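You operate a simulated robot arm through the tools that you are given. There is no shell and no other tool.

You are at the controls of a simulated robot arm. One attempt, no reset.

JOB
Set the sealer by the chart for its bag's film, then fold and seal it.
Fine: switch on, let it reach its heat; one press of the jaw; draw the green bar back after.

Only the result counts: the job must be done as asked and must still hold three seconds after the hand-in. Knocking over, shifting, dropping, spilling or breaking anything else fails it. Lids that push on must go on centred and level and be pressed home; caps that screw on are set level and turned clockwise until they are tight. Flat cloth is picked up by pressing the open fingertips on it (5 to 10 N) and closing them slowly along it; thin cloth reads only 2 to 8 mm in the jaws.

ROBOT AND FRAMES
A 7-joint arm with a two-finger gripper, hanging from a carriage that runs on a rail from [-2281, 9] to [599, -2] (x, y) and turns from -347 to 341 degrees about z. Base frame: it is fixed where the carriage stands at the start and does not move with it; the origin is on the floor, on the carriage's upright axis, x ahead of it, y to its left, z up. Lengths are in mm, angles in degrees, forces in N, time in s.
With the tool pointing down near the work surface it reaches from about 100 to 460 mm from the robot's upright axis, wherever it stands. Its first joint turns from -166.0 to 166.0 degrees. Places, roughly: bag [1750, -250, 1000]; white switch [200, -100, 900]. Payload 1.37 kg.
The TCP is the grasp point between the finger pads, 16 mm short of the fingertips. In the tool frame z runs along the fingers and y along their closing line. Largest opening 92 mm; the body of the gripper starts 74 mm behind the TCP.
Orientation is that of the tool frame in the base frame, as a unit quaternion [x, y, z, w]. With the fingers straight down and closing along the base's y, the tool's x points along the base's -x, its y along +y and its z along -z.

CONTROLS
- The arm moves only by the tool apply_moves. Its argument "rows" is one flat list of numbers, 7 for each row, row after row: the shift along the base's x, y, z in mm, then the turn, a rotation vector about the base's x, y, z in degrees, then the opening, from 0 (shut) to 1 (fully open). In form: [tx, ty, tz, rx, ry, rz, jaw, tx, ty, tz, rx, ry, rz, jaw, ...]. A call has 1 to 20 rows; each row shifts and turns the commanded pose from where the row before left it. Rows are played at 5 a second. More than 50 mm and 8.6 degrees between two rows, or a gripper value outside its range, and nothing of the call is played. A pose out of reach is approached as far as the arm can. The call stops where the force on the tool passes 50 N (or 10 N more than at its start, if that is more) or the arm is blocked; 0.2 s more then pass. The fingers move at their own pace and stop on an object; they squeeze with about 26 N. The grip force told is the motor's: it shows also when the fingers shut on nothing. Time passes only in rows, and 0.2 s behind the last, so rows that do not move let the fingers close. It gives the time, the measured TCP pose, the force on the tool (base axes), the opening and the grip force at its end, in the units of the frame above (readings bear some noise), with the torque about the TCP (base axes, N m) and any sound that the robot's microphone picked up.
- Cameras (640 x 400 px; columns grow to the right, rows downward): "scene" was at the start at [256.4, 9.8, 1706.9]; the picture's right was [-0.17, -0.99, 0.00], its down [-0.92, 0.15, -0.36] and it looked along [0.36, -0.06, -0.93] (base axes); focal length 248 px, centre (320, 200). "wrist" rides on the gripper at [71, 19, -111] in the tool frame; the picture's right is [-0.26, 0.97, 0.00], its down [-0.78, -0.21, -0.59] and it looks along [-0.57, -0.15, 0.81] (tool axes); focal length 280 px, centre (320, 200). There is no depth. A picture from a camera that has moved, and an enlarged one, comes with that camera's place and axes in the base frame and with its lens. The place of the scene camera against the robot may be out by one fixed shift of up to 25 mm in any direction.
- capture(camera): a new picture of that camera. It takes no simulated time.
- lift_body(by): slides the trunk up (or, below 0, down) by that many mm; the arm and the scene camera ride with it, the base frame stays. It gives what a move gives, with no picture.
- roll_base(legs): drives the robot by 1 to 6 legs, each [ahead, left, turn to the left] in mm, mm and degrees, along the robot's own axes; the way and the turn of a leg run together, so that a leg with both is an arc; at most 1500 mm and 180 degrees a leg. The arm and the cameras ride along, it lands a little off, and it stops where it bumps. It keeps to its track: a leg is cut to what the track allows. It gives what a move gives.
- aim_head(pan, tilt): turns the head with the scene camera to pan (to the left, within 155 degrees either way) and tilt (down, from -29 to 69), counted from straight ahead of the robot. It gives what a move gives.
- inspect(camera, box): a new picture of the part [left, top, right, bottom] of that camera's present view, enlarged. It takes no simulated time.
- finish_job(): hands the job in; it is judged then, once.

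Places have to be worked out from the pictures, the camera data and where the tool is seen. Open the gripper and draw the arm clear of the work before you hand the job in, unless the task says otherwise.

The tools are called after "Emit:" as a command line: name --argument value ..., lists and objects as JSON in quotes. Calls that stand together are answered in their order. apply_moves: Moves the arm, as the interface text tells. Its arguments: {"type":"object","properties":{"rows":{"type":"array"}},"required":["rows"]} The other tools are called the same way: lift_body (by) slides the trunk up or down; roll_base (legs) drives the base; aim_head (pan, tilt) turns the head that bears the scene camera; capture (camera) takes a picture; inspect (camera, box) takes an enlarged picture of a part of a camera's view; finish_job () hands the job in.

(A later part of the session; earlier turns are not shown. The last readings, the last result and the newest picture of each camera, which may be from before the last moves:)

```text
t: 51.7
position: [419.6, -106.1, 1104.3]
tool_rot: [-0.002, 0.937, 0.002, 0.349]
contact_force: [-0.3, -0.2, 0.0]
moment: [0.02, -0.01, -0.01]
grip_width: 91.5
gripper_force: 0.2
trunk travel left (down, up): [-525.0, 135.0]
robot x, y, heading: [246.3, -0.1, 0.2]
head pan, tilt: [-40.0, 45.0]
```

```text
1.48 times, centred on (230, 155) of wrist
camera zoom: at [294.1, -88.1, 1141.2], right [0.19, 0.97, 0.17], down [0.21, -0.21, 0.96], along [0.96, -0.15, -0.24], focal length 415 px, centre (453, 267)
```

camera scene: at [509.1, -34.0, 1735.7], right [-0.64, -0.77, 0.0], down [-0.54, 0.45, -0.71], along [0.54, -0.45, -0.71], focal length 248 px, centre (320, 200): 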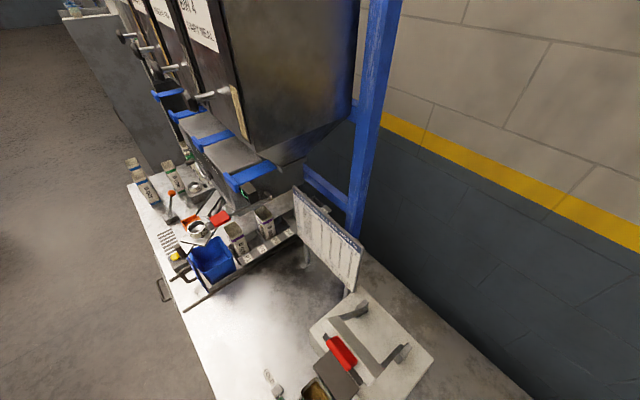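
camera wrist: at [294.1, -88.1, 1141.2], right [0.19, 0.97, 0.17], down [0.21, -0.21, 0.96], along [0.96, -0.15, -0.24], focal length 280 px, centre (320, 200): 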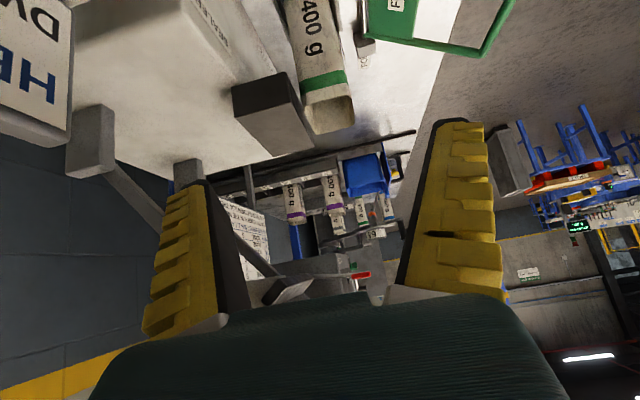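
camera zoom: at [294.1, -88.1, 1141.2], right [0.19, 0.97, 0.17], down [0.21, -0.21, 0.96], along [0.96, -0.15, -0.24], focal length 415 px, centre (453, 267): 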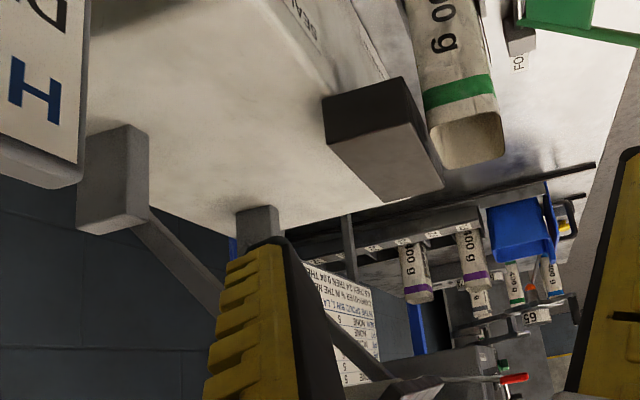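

Anvil front-top corner ≈ [520, -132, 988] and the bag mouth is level with it. The jaw is still hidden by my hand, so I'll raise the camera to see it from the side.

Emit:
apply_moves --rows '[-5, 0, 25, 0, 0, 0, 1, -5, 0, 25, 0, 0, 0, 1, -5, 0, 25, 0, 0, 0, 1, -5, 0, 25, 0, 0, 0, 1]'

Emit:
capture --camera "wrist"

Emit:
inspect --camera "wrist" --box '[60, 20, 420, 310]'

```text
t: 52.7
position: [403.0, -119.0, 1201.7]
tool_rot: [-0.003, 0.938, 0.004, 0.347]
contact_force: [0.1, 0.5, -0.1]
moment: [0.0, -0.01, -0.02]
grip_width: 91.9
gripper_force: 0.2
out of reach, approached as far as the arm can: row 3, 4
trunk travel left (down, up): [-525.0, 135.0]
robot x, y, heading: [244.8, 0.2, 0.1]
head pan, tilt: [-40.0, 45.0]
```

```text
taken
camera wrist: at [276.9, -100.6, 1238.4], right [0.19, 0.97, 0.18], down [0.21, -0.22, 0.95], along [0.96, -0.15, -0.24], focal length 280 px, centre (320, 200)
```

wrist: 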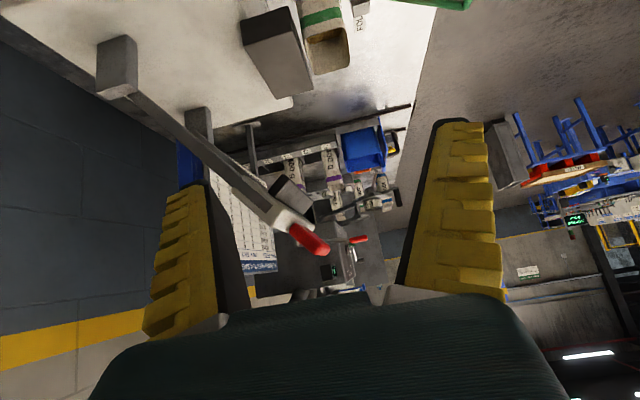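

```text
1.38 times, centred on (240, 165) of wrist
camera zoom: at [276.9, -100.6, 1238.4], right [0.19, 0.97, 0.18], down [0.21, -0.22, 0.95], along [0.96, -0.15, -0.24], focal length 387 px, centre (430, 248)
```

zoom: 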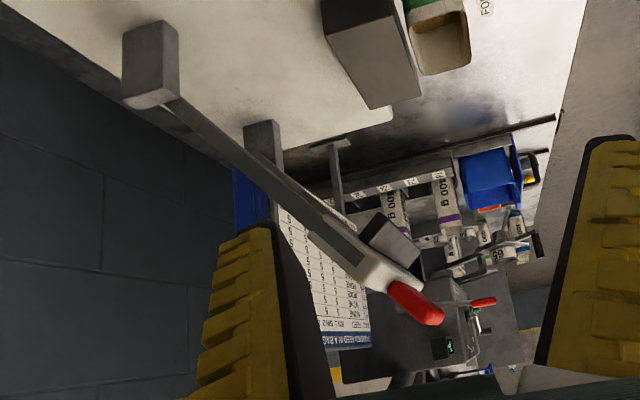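

This side view shows the whole jaw: pivot post, arm, crossbar with the dark jaw under it, and the red handle on the outside. I'll enlarge it.

Emit:
inspect --camera "wrist" --box '[200, 120, 360, 300]'

Emit:
inspect --camera "wrist" --box '[80, 0, 360, 200]'

```text
2.22 times, centred on (280, 210) of wrist
camera zoom: at [276.9, -100.6, 1238.4], right [0.19, 0.97, 0.18], down [0.21, -0.22, 0.95], along [0.96, -0.15, -0.24], focal length 623 px, centre (409, 178)
```

zoom: 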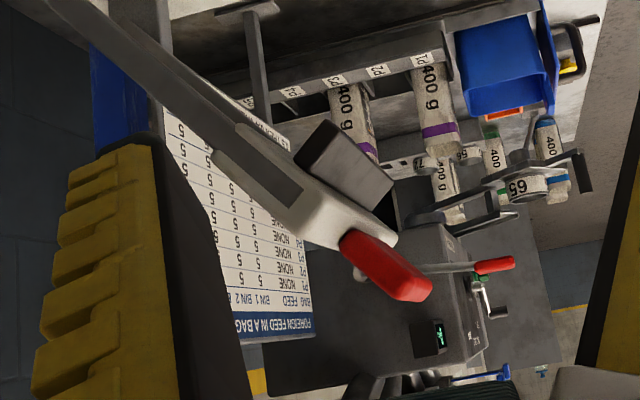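

```text
2.00 times, centred on (220, 100) of wrist
camera zoom: at [276.9, -100.6, 1238.4], right [0.19, 0.97, 0.18], down [0.21, -0.22, 0.95], along [0.96, -0.15, -0.24], focal length 561 px, centre (520, 400)
```

zoom: 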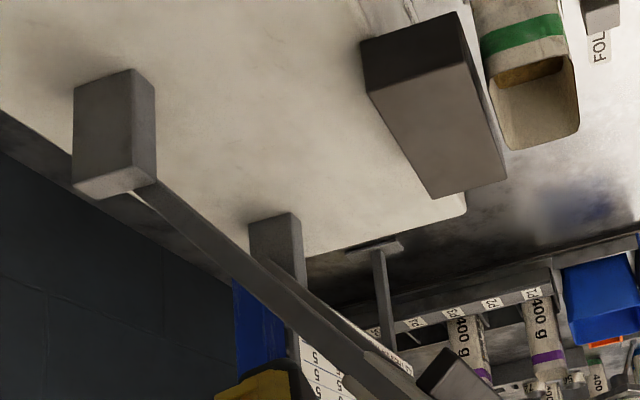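

The mechanism is clear now: the jaw swings down about pivots near y≈-336, z≈1000 onto the anvil, and the red handle's outer end is near [545–610, -148, 1220]. First comes the fold. I'll move to the green ball with the tool leaned toward +x, so the wrist stays clear of the jaw.

Emit:
apply_moves --rows '[3.2, 24.2, -19.5, 5.33, 0, -6.23, 1, 3.2, 24.2, -19.5, 5.33, 0, -6.23, 1, 3.2, 24.2, -19.5, 5.33, 0, -6.23, 1, 3.2, 24.2, -19.5, 5.33, 0, -6.23, 1, 3.2, 24.2, -19.5, 5.33, 0, -6.23, 1, 3.2, 24.2, -19.5, 5.33, 0, -6.23, 1, 3.2, 24.2, -19.5, 5.33, 0, -6.23, 1, 3.2, 24.2, -19.5, 5.33, 0, -6.23, 1, 3.2, 24.2, -19.5, 5.33, 0, -6.23, 1, 3.2, 24.2, -19.5, 5.33, 0, -6.23, 1, 3.2, 24.2, -19.5, 5.33, 0, -6.23, 1, 0, 0, 0, 0, 8, 0, 1, 0, 0, 0, 0, 0, 0, 1]'

Emit:
capture --camera "wrist"

```text
t: 55.5
position: [479.2, 106.8, 986.0]
tool_rot: [0.679, 0.677, 0.2, 0.201]
contact_force: [0.3, -0.1, -0.2]
moment: [0.01, 0.03, 0.02]
grip_width: 91.8
gripper_force: 0.1
out of reach, approached as far as the arm can: row 1, 2, 3, 4, 10, 11
trunk travel left (down, up): [-525.0, 135.0]
robot x, y, heading: [245.9, 1.2, -0.2]
head pan, tilt: [-40.0, 45.0]
```

```text
taken
camera wrist: at [436.0, 177.6, 1089.2], right [0.81, -0.26, 0.52], down [-0.5, -0.78, 0.38], along [0.31, -0.57, -0.76], focal length 280 px, centre (320, 200)
```

wrist: 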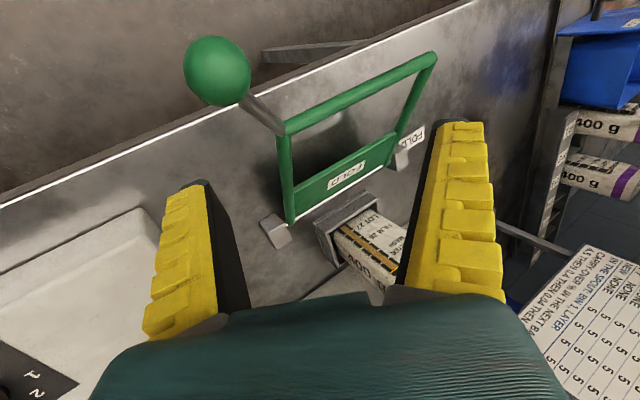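

The leaned pose ran out of reach from this carriage spot. I'll roll the carriage back 150 mm so that the ball lies comfortably ahead of the arm.

Emit:
apply_moves --rows '[0, 0, 30, 0, 0, 0, 1, 0, 0, 30, 0, 0, 0, 1]'

Emit:
roll_base --legs '[[-150, 0, 0]]'

Emit:
apply_moves --rows '[25, 15, 0, 0, 0, 0, 1, 25, 15, 0, 0, 0, 0, 1, 25, 15, 0, 0, 0, 0, 1, 25, 8, 0, 0, 0, 0, 1]'

Emit:
capture --camera "wrist"

```text
t: 56.1
position: [478.8, 107.4, 1047.0]
tool_rot: [0.678, 0.678, 0.199, 0.201]
contact_force: [-0.3, -0.4, 0.1]
moment: [0.0, 0.02, 0.0]
grip_width: 91.9
gripper_force: 0.1
trunk travel left (down, up): [-525.0, 135.0]
robot x, y, heading: [243.6, -1.7, 0.3]
head pan, tilt: [-40.0, 45.0]
```

```text
t: 57.5
position: [330.6, 107.5, 1046.9]
tool_rot: [0.679, 0.678, 0.2, 0.201]
contact_force: [0.1, 0.1, 0.2]
moment: [0.0, 0.0, -0.01]
grip_width: 91.9
gripper_force: 0.1
trunk travel left (down, up): [-525.0, 135.0]
robot x, y, heading: [90.6, -0.8, 0.0]
head pan, tilt: [-40.0, 45.0]
```

```text
t: 58.5
position: [429.7, 160.4, 1047.3]
tool_rot: [0.679, 0.678, 0.199, 0.201]
contact_force: [-0.2, -0.6, 0.1]
moment: [0.03, -0.02, -0.01]
grip_width: 91.9
gripper_force: 0.0
trunk travel left (down, up): [-525.0, 135.0]
robot x, y, heading: [96.0, 0.3, 0.2]
head pan, tilt: [-40.0, 45.0]
```

```text
taken
camera wrist: at [385.3, 231.8, 1150.0], right [0.81, -0.26, 0.52], down [-0.5, -0.78, 0.38], along [0.31, -0.57, -0.76], focal length 280 px, centre (320, 200)
```

wrist: 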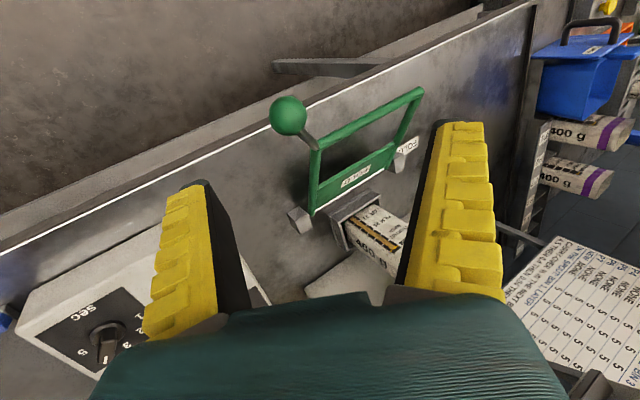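

The ball is confirmed at about [468, 162, 939]. I'll approach it along the tool axis with the fingers open around it.

Emit:
apply_moves --rows '[0, 0.5, -24, 0, 0, 0, 1, 0, 0.5, -24, 0, 0, 0, 1, 13, 0, -20, 0, 0, 0, 1, 13, 0, -20, 0, 0, 0, 1]'

Emit:
capture --camera "wrist"

```text
t: 59.5
position: [456.4, 160.4, 959.1]
tool_rot: [0.679, 0.678, 0.199, 0.201]
contact_force: [-0.1, 0.2, 0.0]
moment: [-0.01, 0.0, -0.05]
grip_width: 91.7
gripper_force: 0.1
trunk travel left (down, up): [-525.0, 135.0]
robot x, y, heading: [98.3, 2.0, 0.0]
head pan, tilt: [-40.0, 45.0]
```

```text
taken
camera wrist: at [412.1, 231.3, 1062.5], right [0.81, -0.26, 0.53], down [-0.5, -0.78, 0.38], along [0.31, -0.57, -0.76], focal length 280 px, centre (320, 200)
```

wrist: 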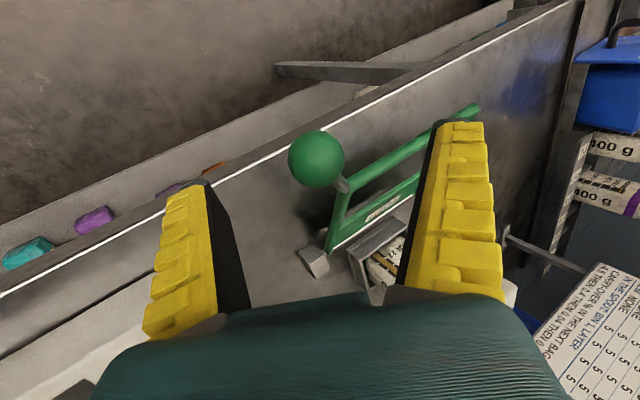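

Emit:
apply_moves --rows '[7, 0.7, -11, 0, 0, 0, 1, 6.5, 0.7, -11, 0, 0, 0, 1, 0, 0, 0, 0, 0, 0, 0.5, 0, 0, 0, 0, 0, 0, 0.3, 0, 0, 0, 0, 0, 0, 0.2, 0, 0, 0, 0, 0, 0, 0.2]'

Emit:
capture --camera "wrist"

```text
t: 60.9
position: [469.1, 161.4, 937.9]
tool_rot: [0.678, 0.678, 0.199, 0.201]
contact_force: [-2.3, -0.3, -1.1]
moment: [-0.02, 0.01, -0.1]
grip_width: 25.3
gripper_force: 28.3
trunk travel left (down, up): [-525.0, 135.0]
robot x, y, heading: [95.1, -0.8, -0.0]
head pan, tilt: [-40.0, 45.0]
```

```text
taken
camera wrist: at [424.9, 232.4, 1040.2], right [0.81, -0.26, 0.52], down [-0.5, -0.78, 0.38], along [0.31, -0.57, -0.76], focal length 280 px, centre (320, 200)
```

wrist: 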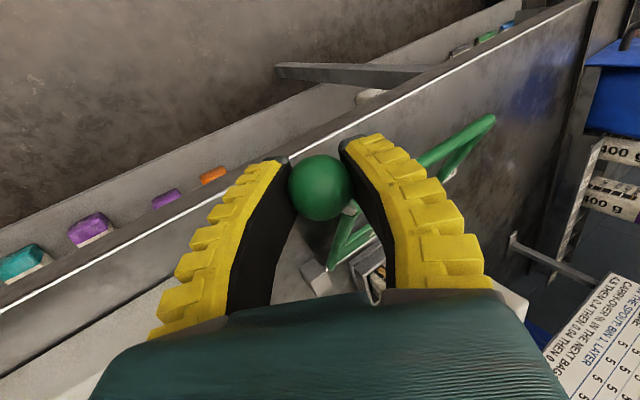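

The ball is held (25 mm on its grip, almost no side force). I'll now swing it along its arc about the hinge, checking force after a first short stage.

Emit:
apply_moves --rows '[0, -12.4, 18.3, 0, 0, 0, 0.2, 0, -15.3, 18.2, 0, 0, 0, 0.2, 0, -17.2, 16.6, 0, 0, 0, 0.2]'

Emit:
capture --camera "wrist"

```text
t: 61.7
position: [469.8, 114.7, 990.2]
tool_rot: [0.678, 0.678, 0.199, 0.201]
contact_force: [0.5, -4.4, -5.8]
moment: [0.05, -0.07, -0.03]
grip_width: 23.7
gripper_force: 24.1
trunk travel left (down, up): [-525.0, 135.0]
robot x, y, heading: [101.7, -0.5, 0.2]
head pan, tilt: [-40.0, 45.0]
```

```text
taken
camera wrist: at [425.1, 186.2, 1092.4], right [0.81, -0.26, 0.52], down [-0.5, -0.78, 0.38], along [0.31, -0.57, -0.76], focal length 280 px, centre (320, 200)
```

wrist: 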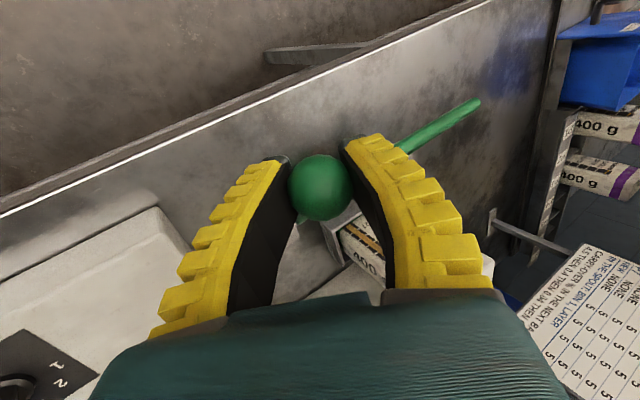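

The bar follows with only a few newtons of radial pull. I'll trim the radius slightly and continue to about 85°.

Emit:
apply_moves --rows '[0, -19.6, 13.5, 0, 0, 0, 0.2, 0, -20.1, 12.6, 0, 0, 0, 0.2, 0, -21.3, 10.4, 0, 0, 0, 0.2, 0, -22.3, 8.1, 0, 0, 0, 0.2, 0, -23, 5.7, 0, 0, 0, 0.2, 0, -23.5, 3.3, 0, 0, 0, 0.2]'

Emit:
capture --camera "wrist"

```text
t: 63.1
position: [469.1, -13.5, 1041.5]
tool_rot: [0.679, 0.678, 0.199, 0.201]
contact_force: [-6.6, -0.7, -5.7]
moment: [-0.02, 0.02, -0.02]
grip_width: 26.8
gripper_force: 6.6
trunk travel left (down, up): [-525.0, 135.0]
robot x, y, heading: [98.3, -3.9, 0.1]
head pan, tilt: [-40.0, 45.0]
```

```text
taken
camera wrist: at [425.4, 57.8, 1145.8], right [0.81, -0.26, 0.52], down [-0.5, -0.78, 0.38], along [0.31, -0.57, -0.76], focal length 280 px, centre (320, 200)
```

wrist: 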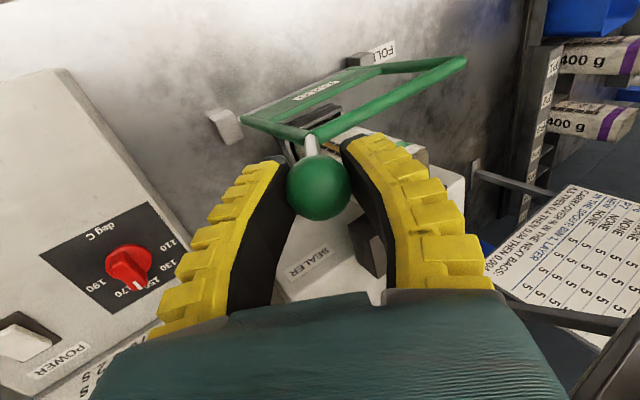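

The bar is near vertical. I'll firm the grip and go on in smaller steps, watching for the bag's resistance.

Emit:
apply_moves --rows '[0, -12, -1, 0, 0, 0, 0.05, 0, -11.6, -1, 0, 0, 0, 0.05, 0, -15.8, -0.9, 0, 0, 0, 0.05, 0, 0, 0, 0, 0, 0, 0.05]'

Emit:
capture --camera "wrist"

```text
t: 64.1
position: [469.7, -51.3, 1040.5]
tool_rot: [0.679, 0.677, 0.2, 0.2]
contact_force: [5.5, 2.3, -13.0]
moment: [0.37, -0.06, 0.18]
grip_width: 22.6
gripper_force: 28.3
trunk travel left (down, up): [-525.0, 135.0]
robot x, y, heading: [98.8, 0.5, 0.2]
head pan, tilt: [-40.0, 45.0]
```

```text
taken
camera wrist: at [425.2, 19.3, 1143.8], right [0.81, -0.26, 0.52], down [-0.5, -0.78, 0.38], along [0.31, -0.57, -0.76], focal length 280 px, centre (320, 200)
```

wrist: 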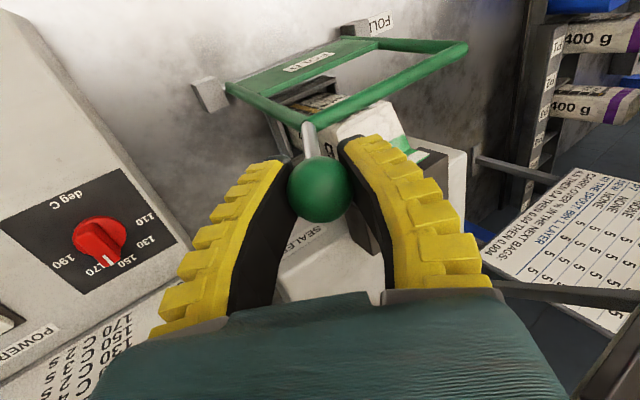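

Emit:
apply_moves --rows '[0, -8, -2, 0, 0, 0, 0.05, 0, -7, -1.5, 0, 0, 0, 0.05, 0, -8, -1.5, 0, 0, 0, 0.05, 0, -7, -1.5, 0, 0, 0, 0.05, 0, 0, 0, 0, 0, 0, 0.05]'

Emit:
capture --camera "wrist"

Emit:
inspect --camera "wrist" --box '[200, 10, 480, 190]'

```text
t: 65.3
position: [469.9, -81.1, 1035.2]
tool_rot: [0.679, 0.677, 0.2, 0.202]
contact_force: [4.2, 3.5, -4.8]
moment: [0.37, -0.02, 0.21]
grip_width: 23.3
gripper_force: 27.4
trunk travel left (down, up): [-525.0, 135.0]
robot x, y, heading: [94.7, -2.2, 0.2]
head pan, tilt: [-40.0, 45.0]
```

```text
taken
camera wrist: at [425.7, -10.0, 1138.0], right [0.81, -0.26, 0.53], down [-0.5, -0.78, 0.38], along [0.31, -0.57, -0.76], focal length 280 px, centre (320, 200)
```

wrist: 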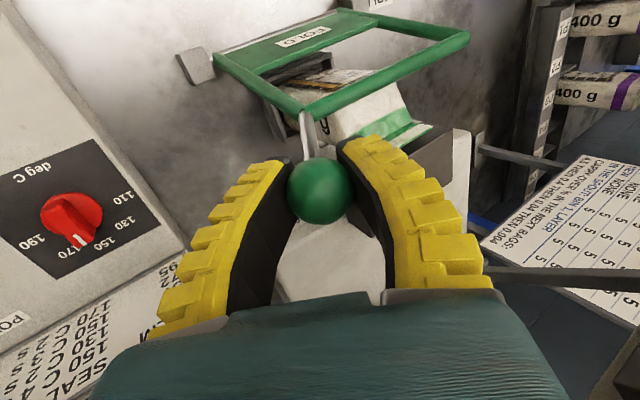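

```text
2.22 times, centred on (340, 100) of wrist
camera zoom: at [425.7, -10.0, 1138.0], right [0.81, -0.26, 0.53], down [-0.5, -0.78, 0.38], along [0.31, -0.57, -0.76], focal length 623 px, centre (276, 422)
```

zoom: 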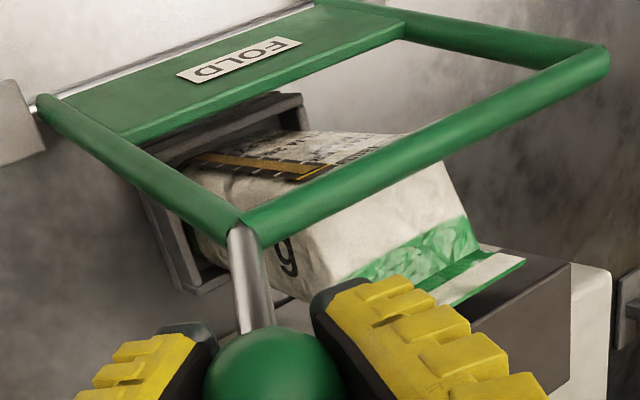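

The bag's mouth is flattening and turning over onto the anvil as the bar comes across. I'll continue until it stops.

Emit:
apply_moves --rows '[0, -8, -2, 0, 0, 0, 0.05, 0, -7, -2, 0, 0, 0, 0.05, 0, -7.5, -2.5, 0, 0, 0, 0.05, 0, -7, -2.6, 0, 0, 0, 0.05, 0, 0, 0, 0, 0, 0, 0.05]'

Emit:
capture --camera "wrist"

Emit:
inspect --camera "wrist" --box '[200, 10, 480, 190]'

```text
t: 66.5
position: [471.3, -110.5, 1024.5]
tool_rot: [0.678, 0.678, 0.2, 0.202]
contact_force: [4.7, 2.9, -3.2]
moment: [0.24, 0.04, 0.13]
grip_width: 23.2
gripper_force: 28.3
trunk travel left (down, up): [-525.0, 135.0]
robot x, y, heading: [99.1, 1.4, 0.3]
head pan, tilt: [-40.0, 45.0]
```

```text
taken
camera wrist: at [426.5, -39.1, 1128.1], right [0.81, -0.26, 0.53], down [-0.5, -0.78, 0.38], along [0.31, -0.57, -0.76], focal length 280 px, centre (320, 200)
```

wrist: 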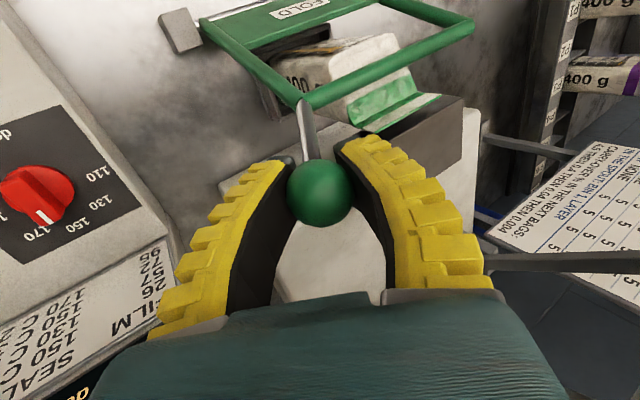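

```text
2.22 times, centred on (340, 100) of wrist
camera zoom: at [426.5, -39.1, 1128.1], right [0.81, -0.26, 0.53], down [-0.5, -0.78, 0.38], along [0.31, -0.57, -0.76], focal length 623 px, centre (276, 422)
```

zoom: 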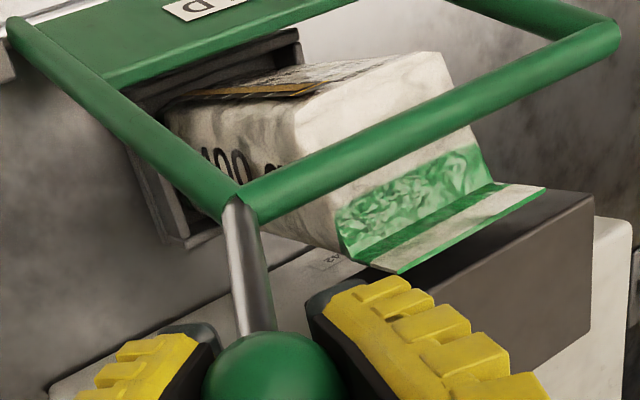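

Emit:
apply_moves --rows '[0, -7.3, -2.9, 0, 0, 0, 0.05, 0, -7.2, -3.1, 0, 0, 0, 0.05, 0, -7, -3.4, 0, 0, 0, 0.05, 0, -6.9, -3.6, 0, 0, 0, 0.05, 0, 0, 0, 0, 0, 0, 0.05]'

Emit:
inspect --camera "wrist" --box '[200, 10, 480, 190]'

```text
t: 67.7
position: [471.3, -137.1, 1012.9]
tool_rot: [0.679, 0.678, 0.2, 0.2]
contact_force: [9.4, 6.3, -9.3]
moment: [0.31, 0.03, 0.1]
grip_width: 22.3
gripper_force: 27.7
trunk travel left (down, up): [-525.0, 135.0]
robot x, y, heading: [94.9, -3.3, 0.2]
head pan, tilt: [-40.0, 45.0]
```

```text
2.22 times, centred on (340, 100) of wrist
camera zoom: at [427.2, -66.7, 1114.9], right [0.81, -0.26, 0.53], down [-0.5, -0.78, 0.38], along [0.31, -0.57, -0.76], focal length 623 px, centre (276, 422)
```

zoom: 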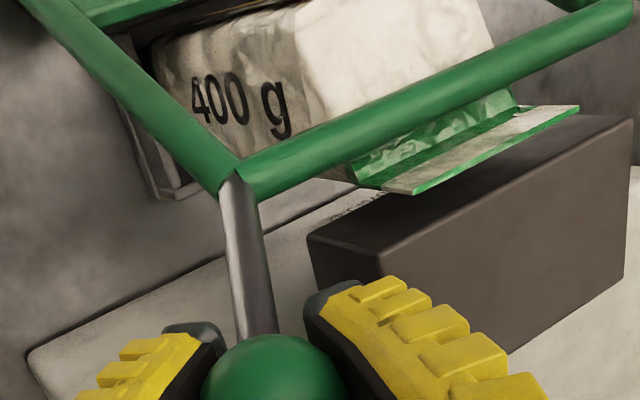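

Emit:
apply_moves --rows '[0, -6.8, -3.9, 0, 0, 0, 0.05, 0, -6.7, -4.1, 0, 0, 0, 0.05, 0, -6.5, -4.3, 0, 0, 0, 0.05, 0, 0, 0, 0, 0, 0, 0.05]'

Emit:
capture --camera "wrist"

Emit:
inspect --camera "wrist" --box '[200, 10, 480, 190]'

```text
t: 68.7
position: [475.2, -149.5, 1000.5]
tool_rot: [0.677, 0.678, 0.207, 0.198]
contact_force: [18.9, 36.5, 0.1]
moment: [-0.39, 0.06, -0.13]
grip_width: 20.7
gripper_force: 28.2
trunk travel left (down, up): [-525.0, 135.0]
robot x, y, heading: [94.6, -2.4, 0.1]
head pan, tilt: [-40.0, 45.0]
```

```text
taken
camera wrist: at [429.8, -80.5, 1104.2], right [0.81, -0.27, 0.53], down [-0.5, -0.79, 0.37], along [0.32, -0.56, -0.77], focal length 280 px, centre (320, 200)
```

wrist: 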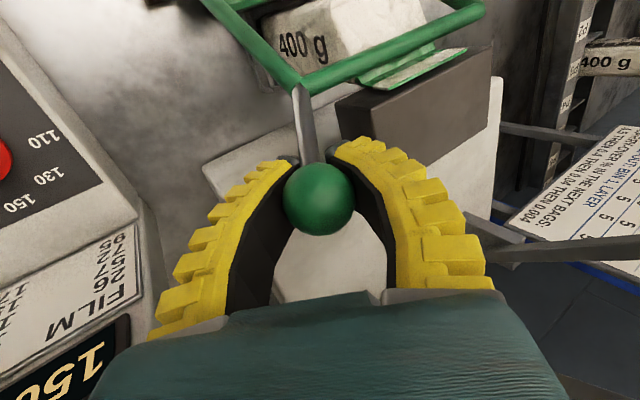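

```text
2.22 times, centred on (340, 100) of wrist
camera zoom: at [429.8, -80.5, 1104.2], right [0.81, -0.27, 0.53], down [-0.5, -0.79, 0.37], along [0.32, -0.56, -0.77], focal length 623 px, centre (276, 422)
```

zoom: 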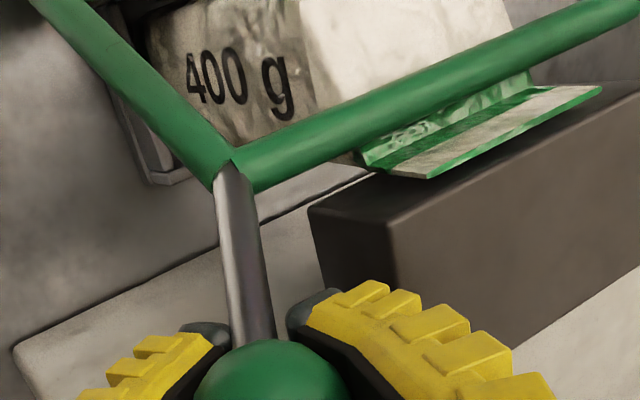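

The bar has come to a firm stop at about 122° with the bag's mouth folded over the anvil's edge. I'll ease the load, open the fingers slowly and see whether the bar stays.

Emit:
apply_moves --rows '[-2, 5, 3, 0, 0, 0, 0.05, 0, 0, 0, 0, 0, 0, 0.25, 0, 0, 0, 0, 0, 0, 0.4, 0, 0, 0, 0, 0, 0, 0.5, 0, 0, 0, 0, 0, 0, 0.5]'

Emit:
capture --camera "wrist"

Emit:
inspect --camera "wrist" --box '[200, 10, 480, 190]'

```text
t: 69.9
position: [467.5, -154.5, 1002.9]
tool_rot: [0.68, 0.677, 0.199, 0.2]
contact_force: [0.0, -0.5, -0.1]
moment: [0.0, 0.01, 0.01]
grip_width: 48.8
gripper_force: 1.8
trunk travel left (down, up): [-525.0, 135.0]
robot x, y, heading: [98.1, -0.1, -0.0]
head pan, tilt: [-40.0, 45.0]
```

```text
taken
camera wrist: at [423.6, -83.7, 1105.9], right [0.81, -0.26, 0.52], down [-0.5, -0.78, 0.38], along [0.31, -0.57, -0.76], focal length 280 px, centre (320, 200)
```

wrist: 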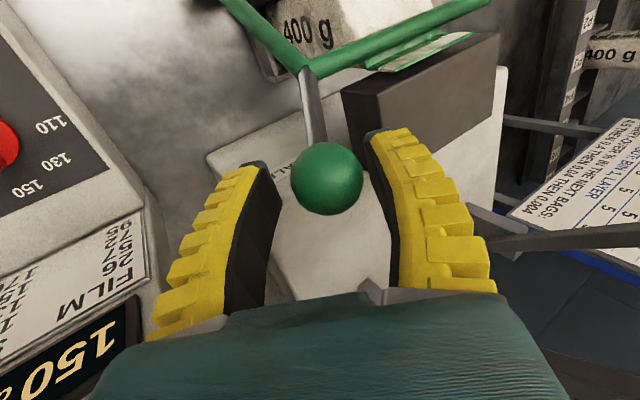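

```text
2.22 times, centred on (340, 100) of wrist
camera zoom: at [423.6, -83.7, 1105.9], right [0.81, -0.26, 0.52], down [-0.5, -0.78, 0.38], along [0.31, -0.57, -0.76], focal length 623 px, centre (276, 422)
```

zoom: 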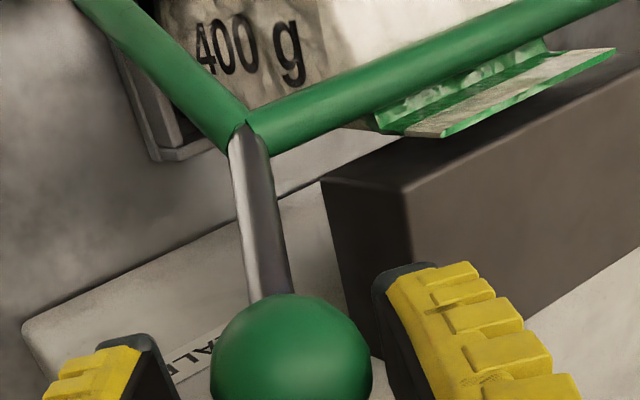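

The bar stays in place on its own. I'll retract along the tool axis and then look at the fold from above.

Emit:
apply_moves --rows '[-10, 0, 17, 0, 0, 0, 0.6, -12, 2, 22, 0, 0, 0, 0.8, -12, 8, 22, 0, 0, 0, 0.8, -5, 20, 20, 0, 0, 0, 0.8]'

Emit:
aim_head --pan -20 --tilt 50

Emit:
capture --camera "scene"

Emit:
capture --camera "wrist"

```text
t: 70.9
position: [428.8, -125.7, 1083.1]
tool_rot: [0.679, 0.677, 0.199, 0.201]
contact_force: [0.9, 0.5, 0.0]
moment: [0.02, 0.03, -0.01]
grip_width: 75.4
gripper_force: 1.5
trunk travel left (down, up): [-525.0, 135.0]
robot x, y, heading: [94.7, -5.2, 0.0]
head pan, tilt: [-40.0, 45.0]
```

```text
t: 71.7
position: [429.4, -126.2, 1082.7]
tool_rot: [0.679, 0.678, 0.199, 0.201]
contact_force: [1.0, 1.0, 0.2]
moment: [-0.01, -0.05, -0.01]
grip_width: 75.5
gripper_force: 1.0
trunk travel left (down, up): [-525.0, 135.0]
robot x, y, heading: [97.2, 1.3, -0.0]
head pan, tilt: [-20.0, 50.0]
```

```text
taken
camera scene: at [370.3, -7.3, 1728.9], right [-0.34, -0.94, 0.0], down [-0.72, 0.26, -0.64], along [0.6, -0.22, -0.77], focal length 248 px, centre (320, 200)
```

scene: 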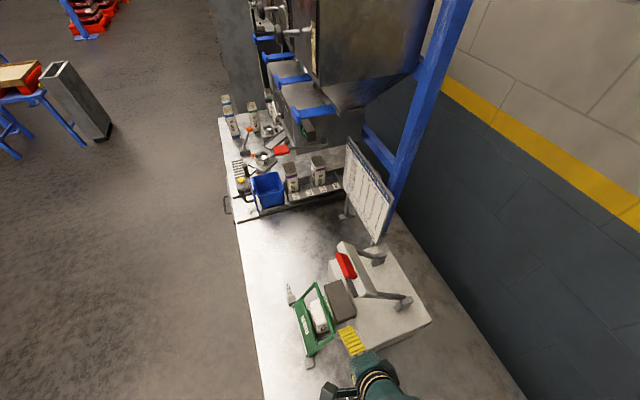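

```text
taken
camera wrist: at [384.8, -54.4, 1185.7], right [0.81, -0.26, 0.53], down [-0.5, -0.78, 0.38], along [0.31, -0.57, -0.76], focal length 280 px, centre (320, 200)
```

wrist: 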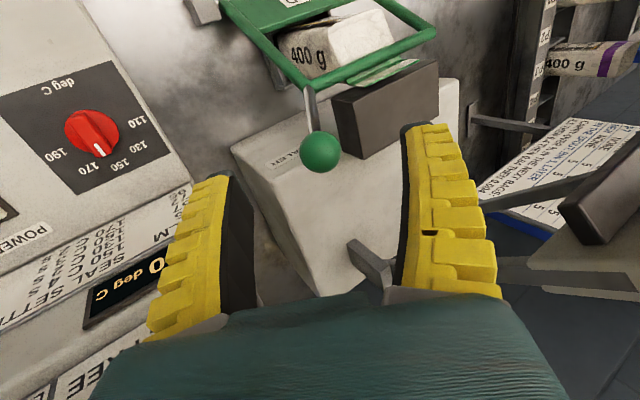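

The fold holds. I'll zoom in to check the display, knob and fold before pressing the jaw.

Emit:
inspect --camera "wrist" --box '[0, 40, 240, 340]'

Emit:
inspect --camera "scene" --box '[270, 230, 450, 380]'

Emit:
inspect --camera "wrist" --box '[240, 0, 480, 200]'

```text
1.33 times, centred on (120, 190) of wrist
camera zoom: at [384.8, -54.4, 1185.7], right [0.81, -0.26, 0.53], down [-0.5, -0.78, 0.38], along [0.31, -0.57, -0.76], focal length 374 px, centre (587, 213)
```

zoom: 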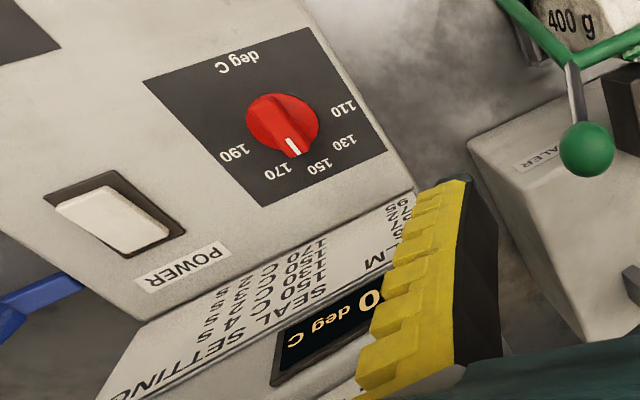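

```text
2.67 times, centred on (360, 305) of scene
camera zoom: at [370.3, -7.3, 1728.9], right [-0.34, -0.94, 0.0], down [-0.72, 0.26, -0.64], along [0.6, -0.22, -0.77], focal length 662 px, centre (213, -80)
```

zoom: 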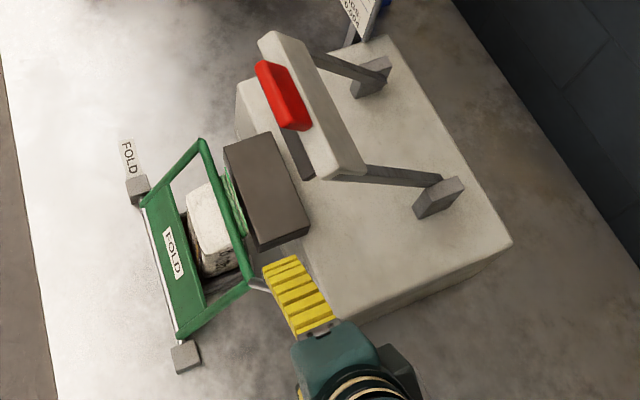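

```text
2.00 times, centred on (360, 100) of wrist
camera zoom: at [384.8, -54.4, 1185.7], right [0.81, -0.26, 0.53], down [-0.5, -0.78, 0.38], along [0.31, -0.57, -0.76], focal length 561 px, centre (240, 400)
```

zoom: 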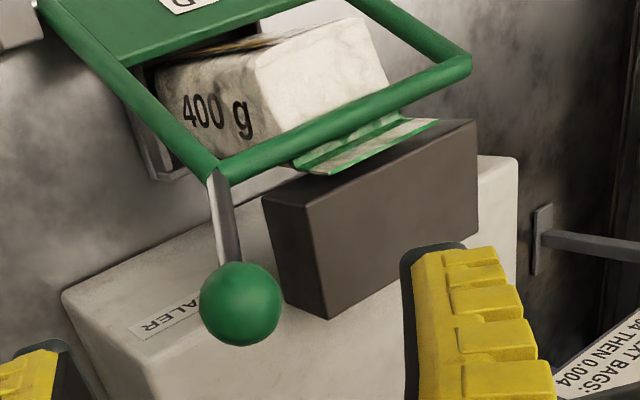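

The fold is in place with the bar parked against it. Next is the jaw: I'll straighten the tool, raise the trunk for more height, and drive ahead so that the handle at about [575, -163, 1211] is in reach.

Emit:
apply_moves --rows '[-6, 20, 10, 0, 8.3, 0, 0.5, -6, 20, 10, 0, 8.3, 0, 0.2, -6, 20, 10, 0, 8.3, 0, 0, -6, 20, 10, 0, 8.2, 0, 0, 0, 20, 0, 0, 0, 0, 0]'

Emit:
lift_body --by 130

Emit:
roll_base --legs '[[170, 0, 0]]'

Emit:
capture --camera "wrist"

Emit:
capture --camera "scene"

```text
t: 72.9
position: [403.7, -23.7, 1123.7]
tool_rot: [0.708, 0.707, -0.003, -0.001]
contact_force: [0.5, 0.6, -0.1]
moment: [0.02, 0.0, -0.01]
grip_width: 0.0
gripper_force: 25.8
trunk travel left (down, up): [-525.0, 135.0]
robot x, y, heading: [95.5, -1.8, 0.4]
head pan, tilt: [-20.0, 50.0]
```

```text
t: 74.5
position: [403.1, -23.7, 1254.2]
tool_rot: [0.708, 0.707, -0.002, 0.0]
contact_force: [0.6, 1.1, 0.3]
moment: [0.01, 0.03, 0.01]
grip_width: 0.0
gripper_force: 25.5
trunk travel left (down, up): [-655.0, 5.0]
robot x, y, heading: [99.1, -2.7, 0.3]
head pan, tilt: [-20.0, 50.0]
```

```text
t: 76.0
position: [569.9, -25.6, 1253.9]
tool_rot: [0.709, 0.706, -0.003, -0.001]
contact_force: [0.6, 0.7, 0.6]
moment: [0.01, -0.01, 0.03]
grip_width: 0.0
gripper_force: 26.2
trunk travel left (down, up): [-655.0, 5.0]
robot x, y, heading: [263.5, -3.6, 0.1]
head pan, tilt: [-20.0, 50.0]
```

```text
taken
camera wrist: at [590.3, 45.6, 1364.2], right [0.96, -0.26, 0.0], down [-0.21, -0.78, 0.59], along [-0.16, -0.57, -0.81], focal length 280 px, centre (320, 200)
```

wrist: 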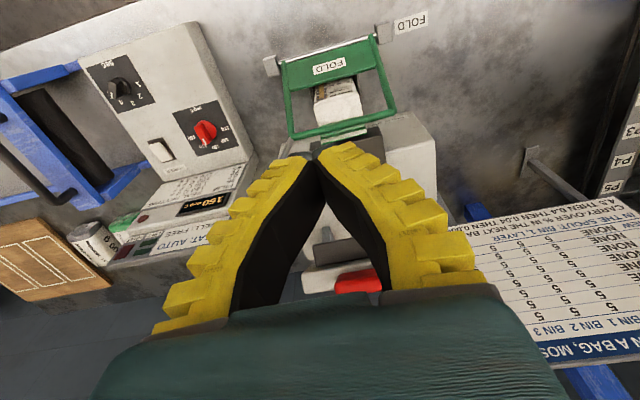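

```text
taken
camera scene: at [537.6, -8.4, 1858.9], right [-0.34, -0.94, 0.0], down [-0.72, 0.26, -0.64], along [0.6, -0.22, -0.77], focal length 248 px, centre (320, 200)
```

scene: 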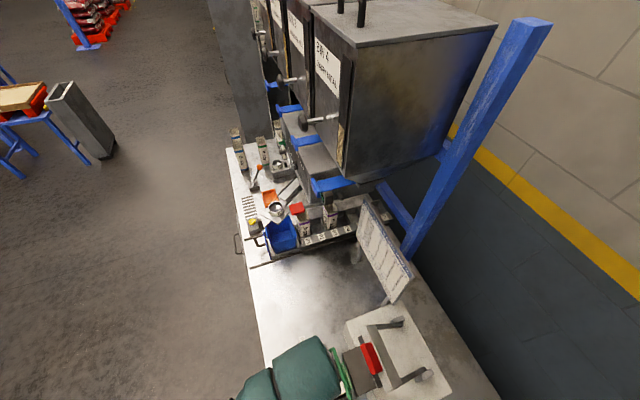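

Emit:
inspect --camera "wrist" --box '[280, 190, 400, 300]'

Emit:
inspect --camera "scene" --box '[310, 290, 460, 400]'

Emit:
inspect --camera "wrist" --box '[90, 150, 250, 280]'

```text
3.64 times, centred on (340, 245) of wrist
camera zoom: at [590.3, 45.6, 1364.2], right [0.96, -0.26, 0.0], down [-0.21, -0.78, 0.59], along [-0.16, -0.57, -0.81], focal length 1020 px, centre (247, 36)
```

zoom: 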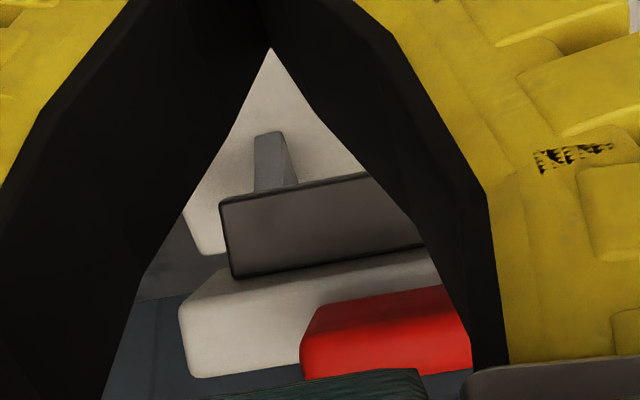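

```text
3.64 times, centred on (385, 345) of scene
camera zoom: at [537.6, -8.4, 1858.9], right [-0.34, -0.94, 0.0], down [-0.72, 0.26, -0.64], along [0.6, -0.22, -0.77], focal length 902 px, centre (84, -327)
```

zoom: 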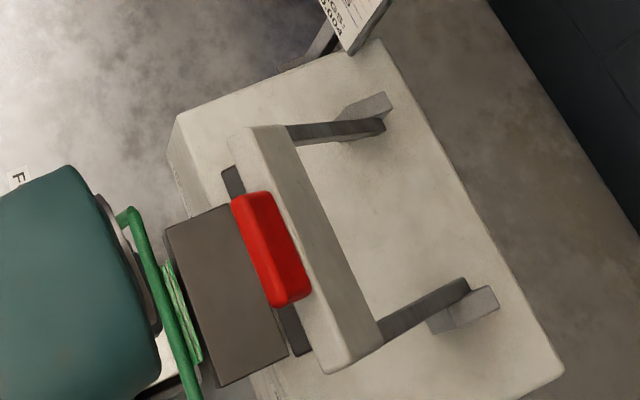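

```text
3.08 times, centred on (170, 215) of wrist
camera zoom: at [590.3, 45.6, 1364.2], right [0.96, -0.26, 0.0], down [-0.21, -0.78, 0.59], along [-0.16, -0.57, -0.81], focal length 863 px, centre (782, 154)
```

zoom: 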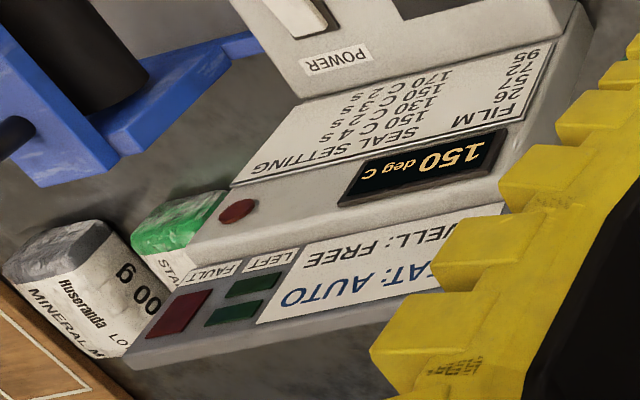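

The display holds 150 deg. I'll move above the handle with closed fingers, tips at about z=1250.

Emit:
apply_moves --rows '[1.5, -34, 3, 0, 0, 0, 0, 1.5, -34, 3, 0, 0, 0, 0, 1.5, -34, 3, 0, 0, 0, 0, 0, -33, 2, 0, 0, 0, 0]'

Emit:
capture --camera "wrist"

Emit:
inspect --camera "wrist" --box '[240, 60, 400, 220]'

Emit:
inspect --camera "scene" --box '[310, 290, 460, 400]'

```text
t: 77.0
position: [575.7, -158.9, 1263.4]
tool_rot: [0.708, 0.706, -0.002, 0.0]
contact_force: [0.1, 0.2, -1.0]
moment: [-0.03, -0.01, -0.01]
grip_width: 0.2
gripper_force: 26.0
trunk travel left (down, up): [-655.0, 5.0]
robot x, y, heading: [264.6, -0.8, 0.1]
head pan, tilt: [-20.0, 50.0]
```

```text
taken
camera wrist: at [595.5, -87.8, 1374.3], right [0.96, -0.26, 0.0], down [-0.21, -0.78, 0.59], along [-0.16, -0.57, -0.81], focal length 280 px, centre (320, 200)
```

wrist: 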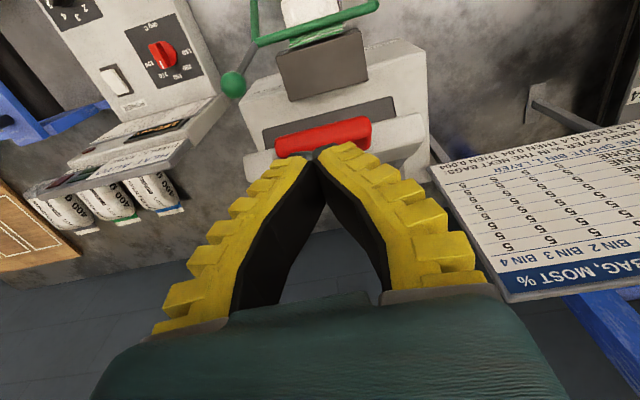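

```text
2.50 times, centred on (320, 140) of wrist
camera zoom: at [595.5, -87.8, 1374.3], right [0.96, -0.26, 0.0], down [-0.21, -0.78, 0.59], along [-0.16, -0.57, -0.81], focal length 701 px, centre (320, 350)
```

zoom: 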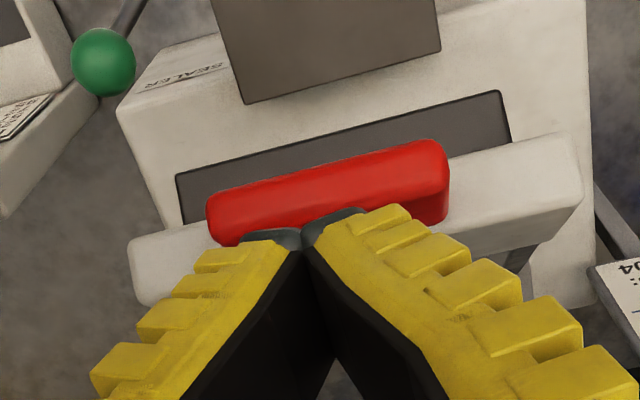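

```text
3.64 times, centred on (385, 345) of scene
camera zoom: at [537.6, -8.3, 1858.9], right [-0.34, -0.94, 0.0], down [-0.72, 0.26, -0.64], along [0.6, -0.22, -0.77], focal length 902 px, centre (84, -327)
```

zoom: 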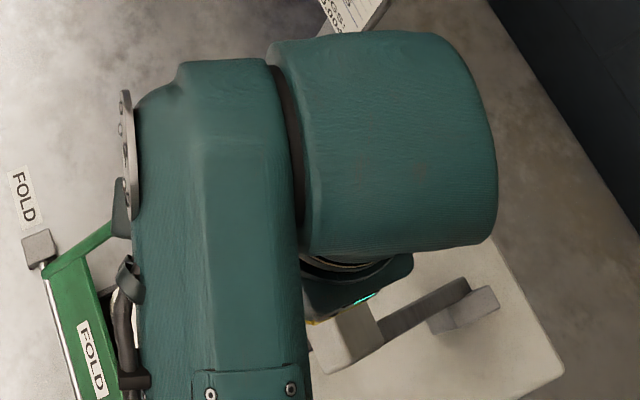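

The handle spans x≈548–608 with its upper edge near y≈-162, z≈1213. I'll come down to touch it and nudge it only a few degrees to learn whether the jaw is sprung.

Emit:
apply_moves --rows '[2, -2, -12, 0, 0, 0, 0, 0, 0, -10, 0, 0, 0, 0, 0, 0, -6, 0, 0, 0, 0, 0, 0, -3, 0, 0, 0, 0]'

Emit:
inspect --camera "wrist" --box '[240, 60, 400, 220]'

```text
t: 78.0
position: [577.8, -158.7, 1235.1]
tool_rot: [0.708, 0.707, 0.0, 0.0]
contact_force: [-6.9, 14.3, 18.9]
moment: [0.22, -0.01, -0.11]
grip_width: 6.0
gripper_force: 27.7
trunk travel left (down, up): [-655.0, 5.0]
robot x, y, heading: [266.6, 3.2, 0.1]
head pan, tilt: [-20.0, 50.0]
```

```text
2.50 times, centred on (320, 140) of wrist
camera zoom: at [596.7, -89.4, 1345.0], right [0.96, -0.26, 0.0], down [-0.21, -0.78, 0.59], along [-0.16, -0.57, -0.81], focal length 701 px, centre (320, 350)
```

zoom: 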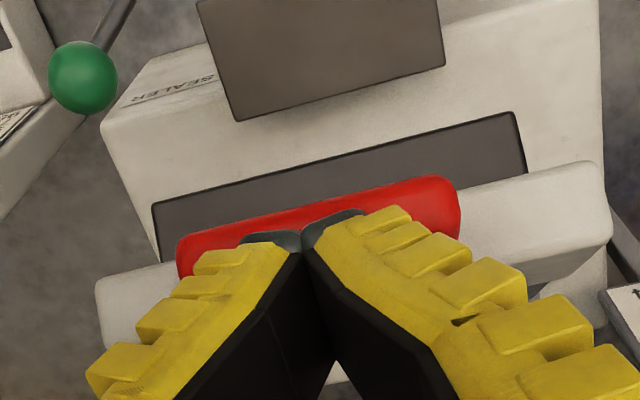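

Contact is at TCP z≈1236. I'll follow the arc about 5° further to feel the resistance, then lift to see whether the jaw returns.

Emit:
apply_moves --rows '[0, 8, -8, 0, 0, 0, 0, 0, 8, -8, 0, 0, 0, 0]'

Emit:
inspect --camera "wrist" --box '[240, 60, 400, 220]'

```text
t: 78.6
position: [576.9, -147.2, 1214.3]
tool_rot: [0.709, 0.705, -0.004, -0.002]
contact_force: [0.3, -1.5, 0.5]
moment: [-0.03, 0.01, -0.01]
grip_width: 0.0
gripper_force: 27.3
trunk travel left (down, up): [-655.0, 5.0]
robot x, y, heading: [262.3, -1.1, 0.1]
head pan, tilt: [-20.0, 50.0]
```

```text
2.50 times, centred on (320, 140) of wrist
camera zoom: at [596.1, -76.1, 1325.1], right [0.96, -0.27, -0.01], down [-0.21, -0.78, 0.59], along [-0.16, -0.57, -0.8], focal length 701 px, centre (320, 350)
```

zoom: 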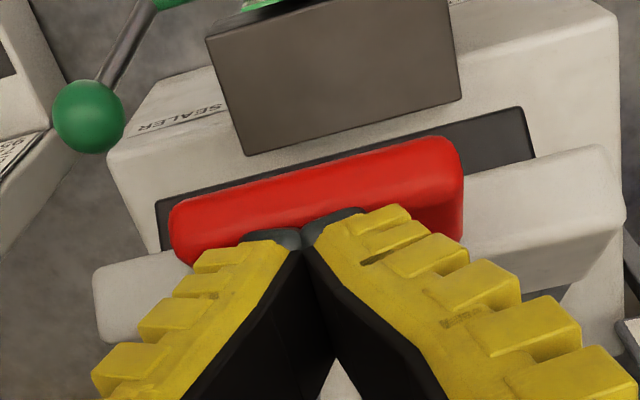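

There's no load now, so the jaw moved ahead of the tip. I'll wait a moment and look whether it falls, stays or rises.

Emit:
apply_moves --rows '[0, 0, 0, 0, 0, 0, 0, 0, 0, 0, 0, 0, 0, 0]'

Emit:
inspect --camera "wrist" --box '[240, 60, 400, 220]'

```text
t: 79.2
position: [577.1, -146.1, 1217.9]
tool_rot: [0.708, 0.706, -0.001, 0.0]
contact_force: [0.1, -0.8, 0.5]
moment: [0.01, -0.02, 0.01]
grip_width: 0.3
gripper_force: 27.8
trunk travel left (down, up): [-655.0, 5.0]
robot x, y, heading: [265.8, 2.3, -0.2]
head pan, tilt: [-20.0, 50.0]
```

```text
2.50 times, centred on (320, 140) of wrist
camera zoom: at [596.8, -75.0, 1327.7], right [0.96, -0.27, 0.0], down [-0.21, -0.78, 0.59], along [-0.16, -0.57, -0.81], focal length 701 px, centre (320, 350)
```

zoom: 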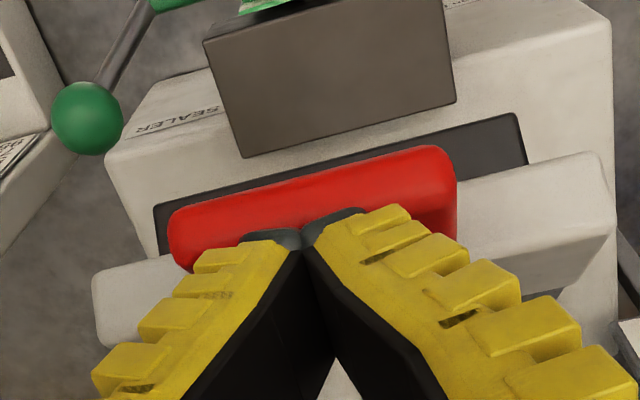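

Emit:
apply_moves --rows '[0, 0, 15, 0, 0, 0, 0, 0, 0, 10, 0, 0, 0, 0, 0, 0, 0, 0, 0, 0, 0]'

Emit:
inspect --camera "wrist" --box '[240, 60, 400, 220]'

```text
t: 80.0
position: [576.7, -145.2, 1242.0]
tool_rot: [0.708, 0.706, -0.002, -0.001]
contact_force: [-0.1, -0.1, -0.1]
moment: [0.0, 0.04, 0.0]
grip_width: 0.1
gripper_force: 28.3
trunk travel left (down, up): [-655.0, 5.0]
robot x, y, heading: [263.6, -1.6, -0.4]
head pan, tilt: [-20.0, 50.0]
```

```text
2.50 times, centred on (320, 140) of wrist
camera zoom: at [597.2, -74.6, 1352.9], right [0.96, -0.26, 0.0], down [-0.21, -0.78, 0.59], along [-0.16, -0.57, -0.81], focal length 701 px, centre (320, 350)
```

zoom: 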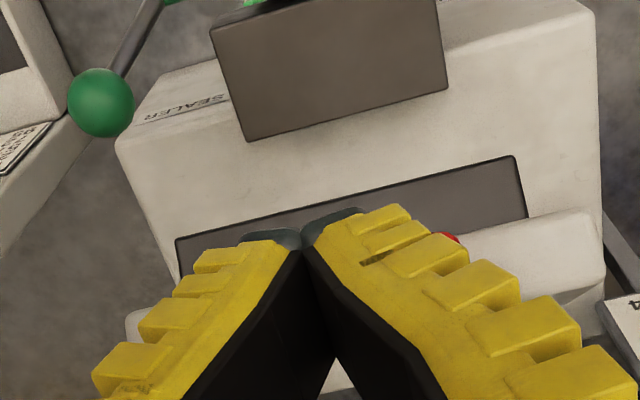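

The jaw has sprung back to its open rest, so it returns by itself when released. I'll set the tip just above the handle's top edge and then press it down along its arc in one go.

Emit:
apply_moves --rows '[0, -7, 6, 0, 0, 0, 0, 0, -7, 0, 0, 0, 0, 0, 0, 0, -6, 0, 0, 0, 0]'

Emit:
inspect --camera "wrist" --box '[80, 0, 420, 240]'

```text
t: 80.8
position: [576.9, -160.4, 1241.8]
tool_rot: [0.708, 0.706, -0.002, 0.0]
contact_force: [-0.2, 0.3, -1.0]
moment: [-0.01, -0.01, -0.02]
grip_width: 0.1
gripper_force: 27.5
trunk travel left (down, up): [-655.0, 5.0]
robot x, y, heading: [264.7, 1.7, -0.2]
head pan, tilt: [-20.0, 50.0]
```

```text
1.67 times, centred on (250, 120) of wrist
camera zoom: at [596.9, -89.6, 1352.8], right [0.96, -0.26, 0.0], down [-0.21, -0.78, 0.59], along [-0.16, -0.57, -0.81], focal length 467 px, centre (437, 333)
```

zoom: 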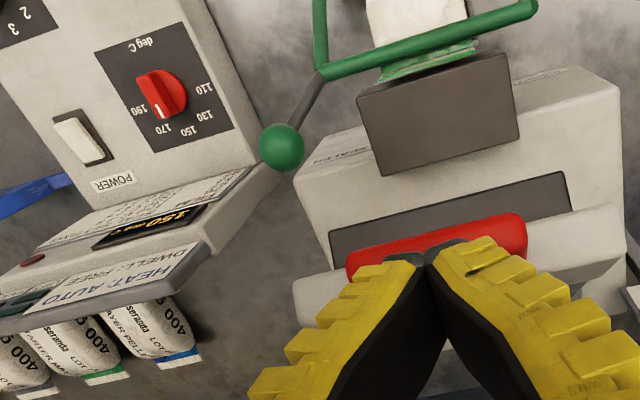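

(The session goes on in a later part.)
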